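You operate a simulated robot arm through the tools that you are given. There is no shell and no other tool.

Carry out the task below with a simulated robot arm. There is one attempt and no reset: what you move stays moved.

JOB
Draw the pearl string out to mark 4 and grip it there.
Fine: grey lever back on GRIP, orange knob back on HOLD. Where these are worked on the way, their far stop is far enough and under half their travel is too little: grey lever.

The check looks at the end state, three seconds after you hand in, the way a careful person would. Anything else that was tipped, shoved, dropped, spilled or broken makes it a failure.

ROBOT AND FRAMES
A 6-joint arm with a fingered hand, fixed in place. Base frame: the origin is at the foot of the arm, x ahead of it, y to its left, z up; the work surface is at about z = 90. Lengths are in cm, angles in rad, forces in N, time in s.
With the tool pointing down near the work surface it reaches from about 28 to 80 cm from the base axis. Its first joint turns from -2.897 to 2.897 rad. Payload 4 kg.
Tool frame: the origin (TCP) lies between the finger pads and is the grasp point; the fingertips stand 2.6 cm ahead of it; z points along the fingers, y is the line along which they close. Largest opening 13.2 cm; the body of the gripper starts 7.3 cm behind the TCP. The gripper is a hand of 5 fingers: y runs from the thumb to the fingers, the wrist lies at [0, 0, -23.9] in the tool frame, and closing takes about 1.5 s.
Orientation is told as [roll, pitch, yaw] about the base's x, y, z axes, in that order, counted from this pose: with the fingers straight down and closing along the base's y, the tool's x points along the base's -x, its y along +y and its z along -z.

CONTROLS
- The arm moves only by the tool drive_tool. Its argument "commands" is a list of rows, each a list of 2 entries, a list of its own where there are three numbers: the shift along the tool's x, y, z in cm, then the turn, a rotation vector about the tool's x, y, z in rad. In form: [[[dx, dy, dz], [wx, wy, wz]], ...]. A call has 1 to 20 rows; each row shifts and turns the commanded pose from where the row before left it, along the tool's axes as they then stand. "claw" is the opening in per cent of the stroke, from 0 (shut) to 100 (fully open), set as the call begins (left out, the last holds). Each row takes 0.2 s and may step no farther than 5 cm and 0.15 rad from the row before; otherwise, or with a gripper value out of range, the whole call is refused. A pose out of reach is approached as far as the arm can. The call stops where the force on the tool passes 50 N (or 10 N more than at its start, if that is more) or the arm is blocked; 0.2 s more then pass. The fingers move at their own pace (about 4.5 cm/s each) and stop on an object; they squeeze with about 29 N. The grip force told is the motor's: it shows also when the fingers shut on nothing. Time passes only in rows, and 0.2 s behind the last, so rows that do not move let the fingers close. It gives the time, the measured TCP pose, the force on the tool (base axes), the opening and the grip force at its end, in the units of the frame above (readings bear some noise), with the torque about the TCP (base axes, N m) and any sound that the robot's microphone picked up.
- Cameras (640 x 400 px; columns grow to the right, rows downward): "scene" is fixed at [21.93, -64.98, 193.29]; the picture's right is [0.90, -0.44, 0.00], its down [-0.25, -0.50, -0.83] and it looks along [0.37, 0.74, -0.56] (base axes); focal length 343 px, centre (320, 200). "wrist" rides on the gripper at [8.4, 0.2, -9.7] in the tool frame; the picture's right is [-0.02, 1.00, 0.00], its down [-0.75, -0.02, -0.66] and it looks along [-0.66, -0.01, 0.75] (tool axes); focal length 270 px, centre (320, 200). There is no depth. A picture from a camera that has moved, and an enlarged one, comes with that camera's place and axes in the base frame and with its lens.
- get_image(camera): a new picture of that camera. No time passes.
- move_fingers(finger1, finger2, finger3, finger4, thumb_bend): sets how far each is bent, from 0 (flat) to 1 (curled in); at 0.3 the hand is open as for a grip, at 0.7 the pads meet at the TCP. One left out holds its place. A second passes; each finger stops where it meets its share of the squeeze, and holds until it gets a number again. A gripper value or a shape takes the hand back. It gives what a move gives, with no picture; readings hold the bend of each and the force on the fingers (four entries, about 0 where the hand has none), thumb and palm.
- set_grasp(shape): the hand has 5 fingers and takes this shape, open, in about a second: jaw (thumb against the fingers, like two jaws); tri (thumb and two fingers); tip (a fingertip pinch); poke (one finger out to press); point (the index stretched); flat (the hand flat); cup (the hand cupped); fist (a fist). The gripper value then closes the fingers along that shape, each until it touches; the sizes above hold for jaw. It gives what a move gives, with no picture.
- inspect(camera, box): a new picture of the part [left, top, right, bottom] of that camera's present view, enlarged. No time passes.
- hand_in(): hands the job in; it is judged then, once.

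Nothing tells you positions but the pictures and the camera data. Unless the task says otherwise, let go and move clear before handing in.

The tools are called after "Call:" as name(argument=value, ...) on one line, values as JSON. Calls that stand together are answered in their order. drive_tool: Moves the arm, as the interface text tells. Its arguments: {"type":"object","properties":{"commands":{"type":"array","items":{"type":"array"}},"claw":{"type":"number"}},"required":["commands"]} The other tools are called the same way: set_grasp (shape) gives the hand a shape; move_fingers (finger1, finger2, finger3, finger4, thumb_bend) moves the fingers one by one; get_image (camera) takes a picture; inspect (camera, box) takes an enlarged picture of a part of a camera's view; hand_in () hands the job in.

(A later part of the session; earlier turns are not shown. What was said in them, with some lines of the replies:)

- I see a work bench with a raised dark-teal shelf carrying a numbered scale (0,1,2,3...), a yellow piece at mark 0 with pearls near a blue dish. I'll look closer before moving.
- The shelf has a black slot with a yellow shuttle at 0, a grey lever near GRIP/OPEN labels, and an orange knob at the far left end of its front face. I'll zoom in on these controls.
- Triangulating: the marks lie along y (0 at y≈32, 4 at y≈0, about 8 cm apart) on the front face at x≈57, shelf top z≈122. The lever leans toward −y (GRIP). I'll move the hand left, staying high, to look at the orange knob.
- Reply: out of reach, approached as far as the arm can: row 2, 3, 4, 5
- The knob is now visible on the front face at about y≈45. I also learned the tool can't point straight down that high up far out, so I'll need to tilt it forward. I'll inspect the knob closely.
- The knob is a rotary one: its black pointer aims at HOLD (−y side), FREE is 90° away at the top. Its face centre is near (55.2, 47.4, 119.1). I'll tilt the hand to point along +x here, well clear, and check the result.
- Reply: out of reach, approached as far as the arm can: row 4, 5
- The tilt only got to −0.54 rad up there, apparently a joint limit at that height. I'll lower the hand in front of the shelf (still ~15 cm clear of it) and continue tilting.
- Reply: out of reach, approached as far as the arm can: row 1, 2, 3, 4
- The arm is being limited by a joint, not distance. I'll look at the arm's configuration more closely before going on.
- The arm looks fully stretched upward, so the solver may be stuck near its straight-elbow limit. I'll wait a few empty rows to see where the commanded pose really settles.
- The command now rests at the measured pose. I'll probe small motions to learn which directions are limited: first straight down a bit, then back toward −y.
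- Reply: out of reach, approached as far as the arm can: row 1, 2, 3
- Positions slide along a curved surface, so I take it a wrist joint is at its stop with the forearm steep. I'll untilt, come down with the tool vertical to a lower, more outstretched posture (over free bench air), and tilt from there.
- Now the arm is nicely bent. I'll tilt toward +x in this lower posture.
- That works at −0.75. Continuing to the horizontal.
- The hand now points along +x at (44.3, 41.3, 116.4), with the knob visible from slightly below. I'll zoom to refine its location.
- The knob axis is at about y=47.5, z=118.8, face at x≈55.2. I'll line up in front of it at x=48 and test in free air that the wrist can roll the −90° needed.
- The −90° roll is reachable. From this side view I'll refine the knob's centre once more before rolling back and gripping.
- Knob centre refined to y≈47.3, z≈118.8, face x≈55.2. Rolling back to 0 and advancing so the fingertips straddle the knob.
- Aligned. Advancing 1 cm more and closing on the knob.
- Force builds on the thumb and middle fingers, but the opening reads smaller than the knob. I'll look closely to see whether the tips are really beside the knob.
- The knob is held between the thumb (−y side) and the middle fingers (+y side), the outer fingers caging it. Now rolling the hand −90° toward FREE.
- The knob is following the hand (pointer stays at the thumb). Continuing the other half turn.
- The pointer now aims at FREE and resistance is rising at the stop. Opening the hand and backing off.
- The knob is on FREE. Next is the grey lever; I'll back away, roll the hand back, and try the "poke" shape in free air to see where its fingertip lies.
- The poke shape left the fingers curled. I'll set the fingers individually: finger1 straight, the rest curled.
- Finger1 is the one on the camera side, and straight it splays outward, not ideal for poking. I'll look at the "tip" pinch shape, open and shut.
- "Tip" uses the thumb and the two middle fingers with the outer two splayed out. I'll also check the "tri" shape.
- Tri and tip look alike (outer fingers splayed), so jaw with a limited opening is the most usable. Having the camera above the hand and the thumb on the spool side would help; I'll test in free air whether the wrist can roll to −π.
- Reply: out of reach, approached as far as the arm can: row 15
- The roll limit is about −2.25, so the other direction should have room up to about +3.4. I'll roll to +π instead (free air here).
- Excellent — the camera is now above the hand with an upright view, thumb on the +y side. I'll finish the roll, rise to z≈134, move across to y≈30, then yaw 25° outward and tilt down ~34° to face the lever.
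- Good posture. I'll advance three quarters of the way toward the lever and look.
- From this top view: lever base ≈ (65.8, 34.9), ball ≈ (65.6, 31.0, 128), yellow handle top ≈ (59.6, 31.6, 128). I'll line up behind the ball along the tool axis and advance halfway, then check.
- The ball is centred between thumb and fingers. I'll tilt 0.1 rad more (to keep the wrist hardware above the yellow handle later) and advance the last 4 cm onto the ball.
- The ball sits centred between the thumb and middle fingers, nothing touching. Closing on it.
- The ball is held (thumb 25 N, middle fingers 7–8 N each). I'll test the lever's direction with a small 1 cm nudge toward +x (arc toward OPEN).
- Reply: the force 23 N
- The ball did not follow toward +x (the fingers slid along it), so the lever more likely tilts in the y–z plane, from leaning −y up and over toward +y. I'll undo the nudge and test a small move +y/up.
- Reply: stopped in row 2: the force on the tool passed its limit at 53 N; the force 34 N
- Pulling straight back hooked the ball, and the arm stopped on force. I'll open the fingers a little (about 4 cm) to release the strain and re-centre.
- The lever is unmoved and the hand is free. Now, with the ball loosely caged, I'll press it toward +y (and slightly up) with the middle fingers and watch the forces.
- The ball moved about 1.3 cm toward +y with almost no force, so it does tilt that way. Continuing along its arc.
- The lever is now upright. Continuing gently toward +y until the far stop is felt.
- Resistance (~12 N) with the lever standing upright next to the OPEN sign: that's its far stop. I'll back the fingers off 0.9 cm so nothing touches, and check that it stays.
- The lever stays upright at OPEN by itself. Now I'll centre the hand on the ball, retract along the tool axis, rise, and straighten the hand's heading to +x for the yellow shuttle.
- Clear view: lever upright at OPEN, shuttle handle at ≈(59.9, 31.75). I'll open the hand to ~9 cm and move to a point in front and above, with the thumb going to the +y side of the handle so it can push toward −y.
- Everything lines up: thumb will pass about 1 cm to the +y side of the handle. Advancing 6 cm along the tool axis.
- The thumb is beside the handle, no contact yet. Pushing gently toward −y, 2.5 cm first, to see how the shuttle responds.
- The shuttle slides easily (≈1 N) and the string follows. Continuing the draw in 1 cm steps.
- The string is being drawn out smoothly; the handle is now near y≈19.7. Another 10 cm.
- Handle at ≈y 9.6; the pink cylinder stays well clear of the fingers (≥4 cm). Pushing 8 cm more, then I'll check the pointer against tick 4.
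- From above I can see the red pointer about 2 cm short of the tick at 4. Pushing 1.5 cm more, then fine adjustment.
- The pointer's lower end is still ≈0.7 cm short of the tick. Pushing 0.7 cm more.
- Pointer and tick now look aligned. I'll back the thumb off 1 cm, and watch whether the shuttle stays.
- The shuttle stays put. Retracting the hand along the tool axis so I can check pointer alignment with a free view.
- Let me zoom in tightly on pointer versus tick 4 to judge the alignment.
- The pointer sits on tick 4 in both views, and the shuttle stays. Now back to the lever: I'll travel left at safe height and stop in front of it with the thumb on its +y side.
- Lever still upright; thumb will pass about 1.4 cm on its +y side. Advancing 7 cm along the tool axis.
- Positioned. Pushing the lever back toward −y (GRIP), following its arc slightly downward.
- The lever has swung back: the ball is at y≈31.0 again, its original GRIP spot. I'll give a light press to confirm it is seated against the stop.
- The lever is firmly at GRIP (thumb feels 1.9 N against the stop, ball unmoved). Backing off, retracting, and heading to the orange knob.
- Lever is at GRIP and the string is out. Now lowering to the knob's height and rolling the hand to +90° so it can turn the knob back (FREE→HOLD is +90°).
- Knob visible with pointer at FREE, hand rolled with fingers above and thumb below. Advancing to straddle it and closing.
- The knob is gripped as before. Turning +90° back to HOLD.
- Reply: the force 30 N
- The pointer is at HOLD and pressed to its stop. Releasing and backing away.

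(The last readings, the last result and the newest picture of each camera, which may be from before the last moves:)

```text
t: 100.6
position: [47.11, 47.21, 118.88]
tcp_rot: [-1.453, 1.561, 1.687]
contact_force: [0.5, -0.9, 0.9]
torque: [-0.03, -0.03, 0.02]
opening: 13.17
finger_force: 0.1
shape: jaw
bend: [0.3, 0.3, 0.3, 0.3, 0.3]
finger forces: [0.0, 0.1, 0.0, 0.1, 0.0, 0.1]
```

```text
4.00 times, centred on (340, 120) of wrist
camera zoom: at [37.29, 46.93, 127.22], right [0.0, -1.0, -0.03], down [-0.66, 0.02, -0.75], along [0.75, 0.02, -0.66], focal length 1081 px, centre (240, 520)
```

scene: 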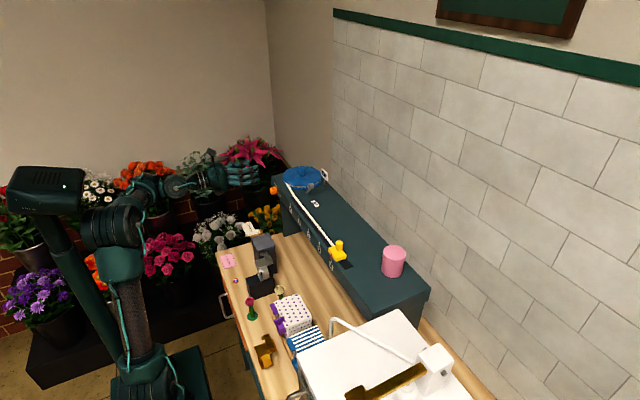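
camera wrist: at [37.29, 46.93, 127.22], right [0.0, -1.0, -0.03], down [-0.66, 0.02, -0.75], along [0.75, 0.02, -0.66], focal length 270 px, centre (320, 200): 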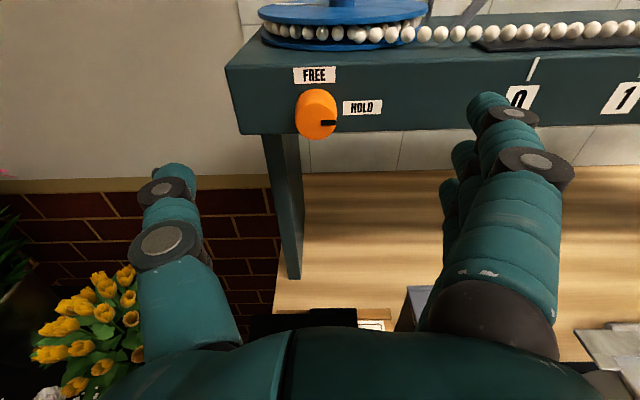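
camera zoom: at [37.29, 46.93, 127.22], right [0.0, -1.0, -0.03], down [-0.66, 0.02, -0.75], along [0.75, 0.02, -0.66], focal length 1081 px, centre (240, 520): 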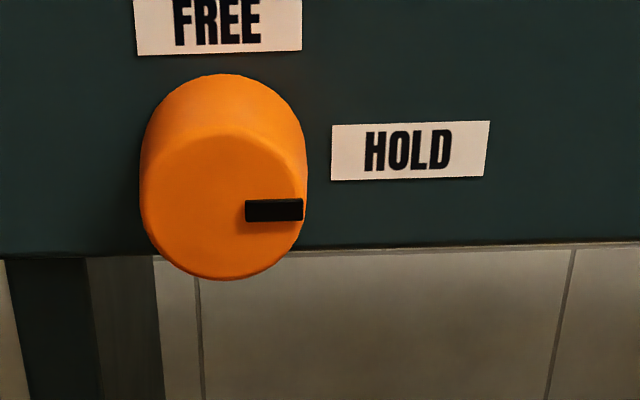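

The knob points squarely at HOLD. I'll back the hand further clear and do a final check of the whole scene, lever and pointer.

Call:
drive_tool(commands=[[[0, 0, -4], [0, 0, 0]], [[2, 0, -3], [0, 0, 0]], [[0, 0, 0], [0, 0, 0]]])

Call:
get_image(camera="scene")

Call:
inspect(camera="scene", box=[336, 240, 364, 272])

Call:
inspect(camera="scene", box=[262, 160, 342, 210])

Call:
inspect(camera="scene", box=[210, 220, 370, 380])

```text
t: 101.4
position: [40.65, 47.22, 120.95]
tcp_rot: [-0.85, 1.559, 2.295]
contact_force: [-0.5, 0.1, 0.0]
torque: [0.01, 0.01, 0.01]
opening: 13.2
finger_force: 0.1
shape: jaw
bend: [0.3, 0.3, 0.3, 0.3, 0.3]
finger forces: [0.0, 0.0, 0.0, 0.0, 0.0, 0.0]
out of reach, approached as far as the arm can: row 2
```

```text
taken
```

scene: 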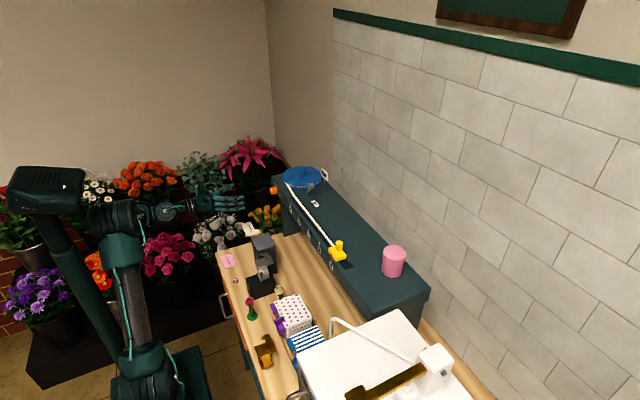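

```text
12.50 times, centred on (350, 256) of scene
camera zoom: at [21.93, -64.98, 193.29], right [0.9, -0.44, 0.0], down [-0.25, -0.5, -0.83], along [0.37, 0.74, -0.56], focal length 4285 px, centre (-55, -500)
```

zoom: 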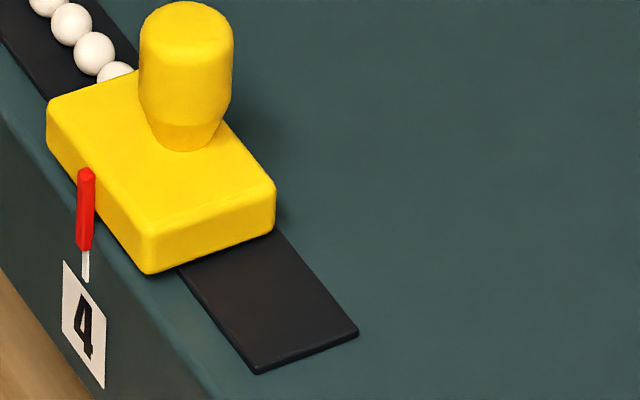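

```text
8.00 times, centred on (302, 185) of scene
camera zoom: at [21.93, -64.98, 193.29], right [0.9, -0.44, 0.0], down [-0.25, -0.5, -0.83], along [0.37, 0.74, -0.56], focal length 2743 px, centre (464, 320)
```

zoom: 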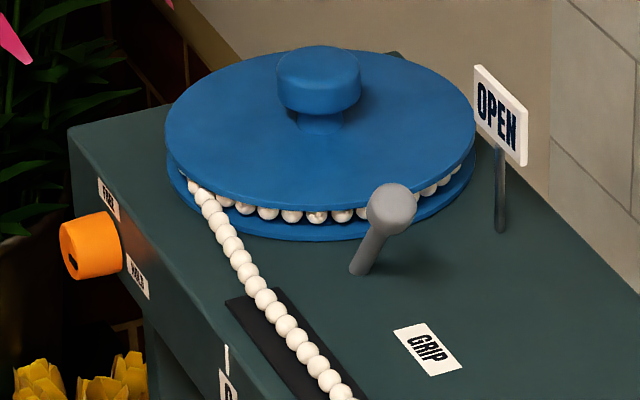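

```text
2.50 times, centred on (290, 300) of scene
camera zoom: at [21.93, -64.98, 193.29], right [0.9, -0.44, 0.0], down [-0.25, -0.5, -0.83], along [0.37, 0.74, -0.56], focal length 857 px, centre (395, -50)
```

zoom: 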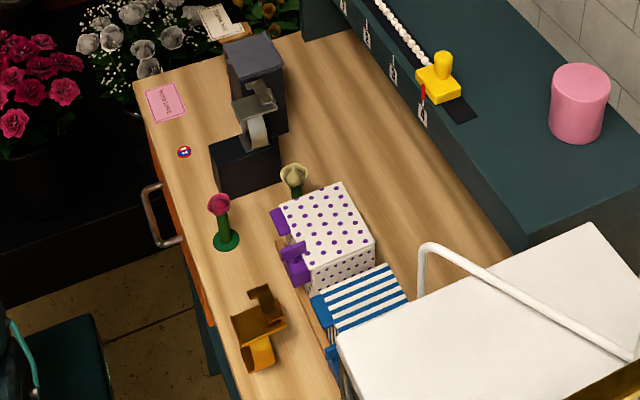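

Everything checks out:
- The pointer sits on tick 4.
- The string is drawn straight from the spool.
- The grey lever is back at GRIP, in the same place as at the start.
- The orange knob is on HOLD.
- Nothing on the bench has moved, and the hand is open and clear.

I'm handing in.

Call:
hand_in()

```text
The job is handed in.
```

The pearl string is drawn out to mark 4 and gripped there, and I've handed the job in; no result has come back yet. These were the positions just before hand-in:

- **Shuttle:** the red pointer sits on tick 4. My two camera views differed by about 0.25 cm on where it lies against the tick, so it could be off by that much. It did not slide back when I let go.
- **Grey lever:** it went fully over to its OPEN stop for the draw. It is now back on GRIP, and I pressed it lightly to confirm it was seated.
- **Orange knob:** turned to FREE for the draw, then back to HOLD against its stop.
- **Surroundings:** comparing views from before and after, nothing else on the bench or shelf moved. The hand is open and clear of the shelf.

On my first attempt at the lever I pushed it in the wrong direction and the arm stopped at its force limit (53 N). The lever did not move, and I saw no damage.
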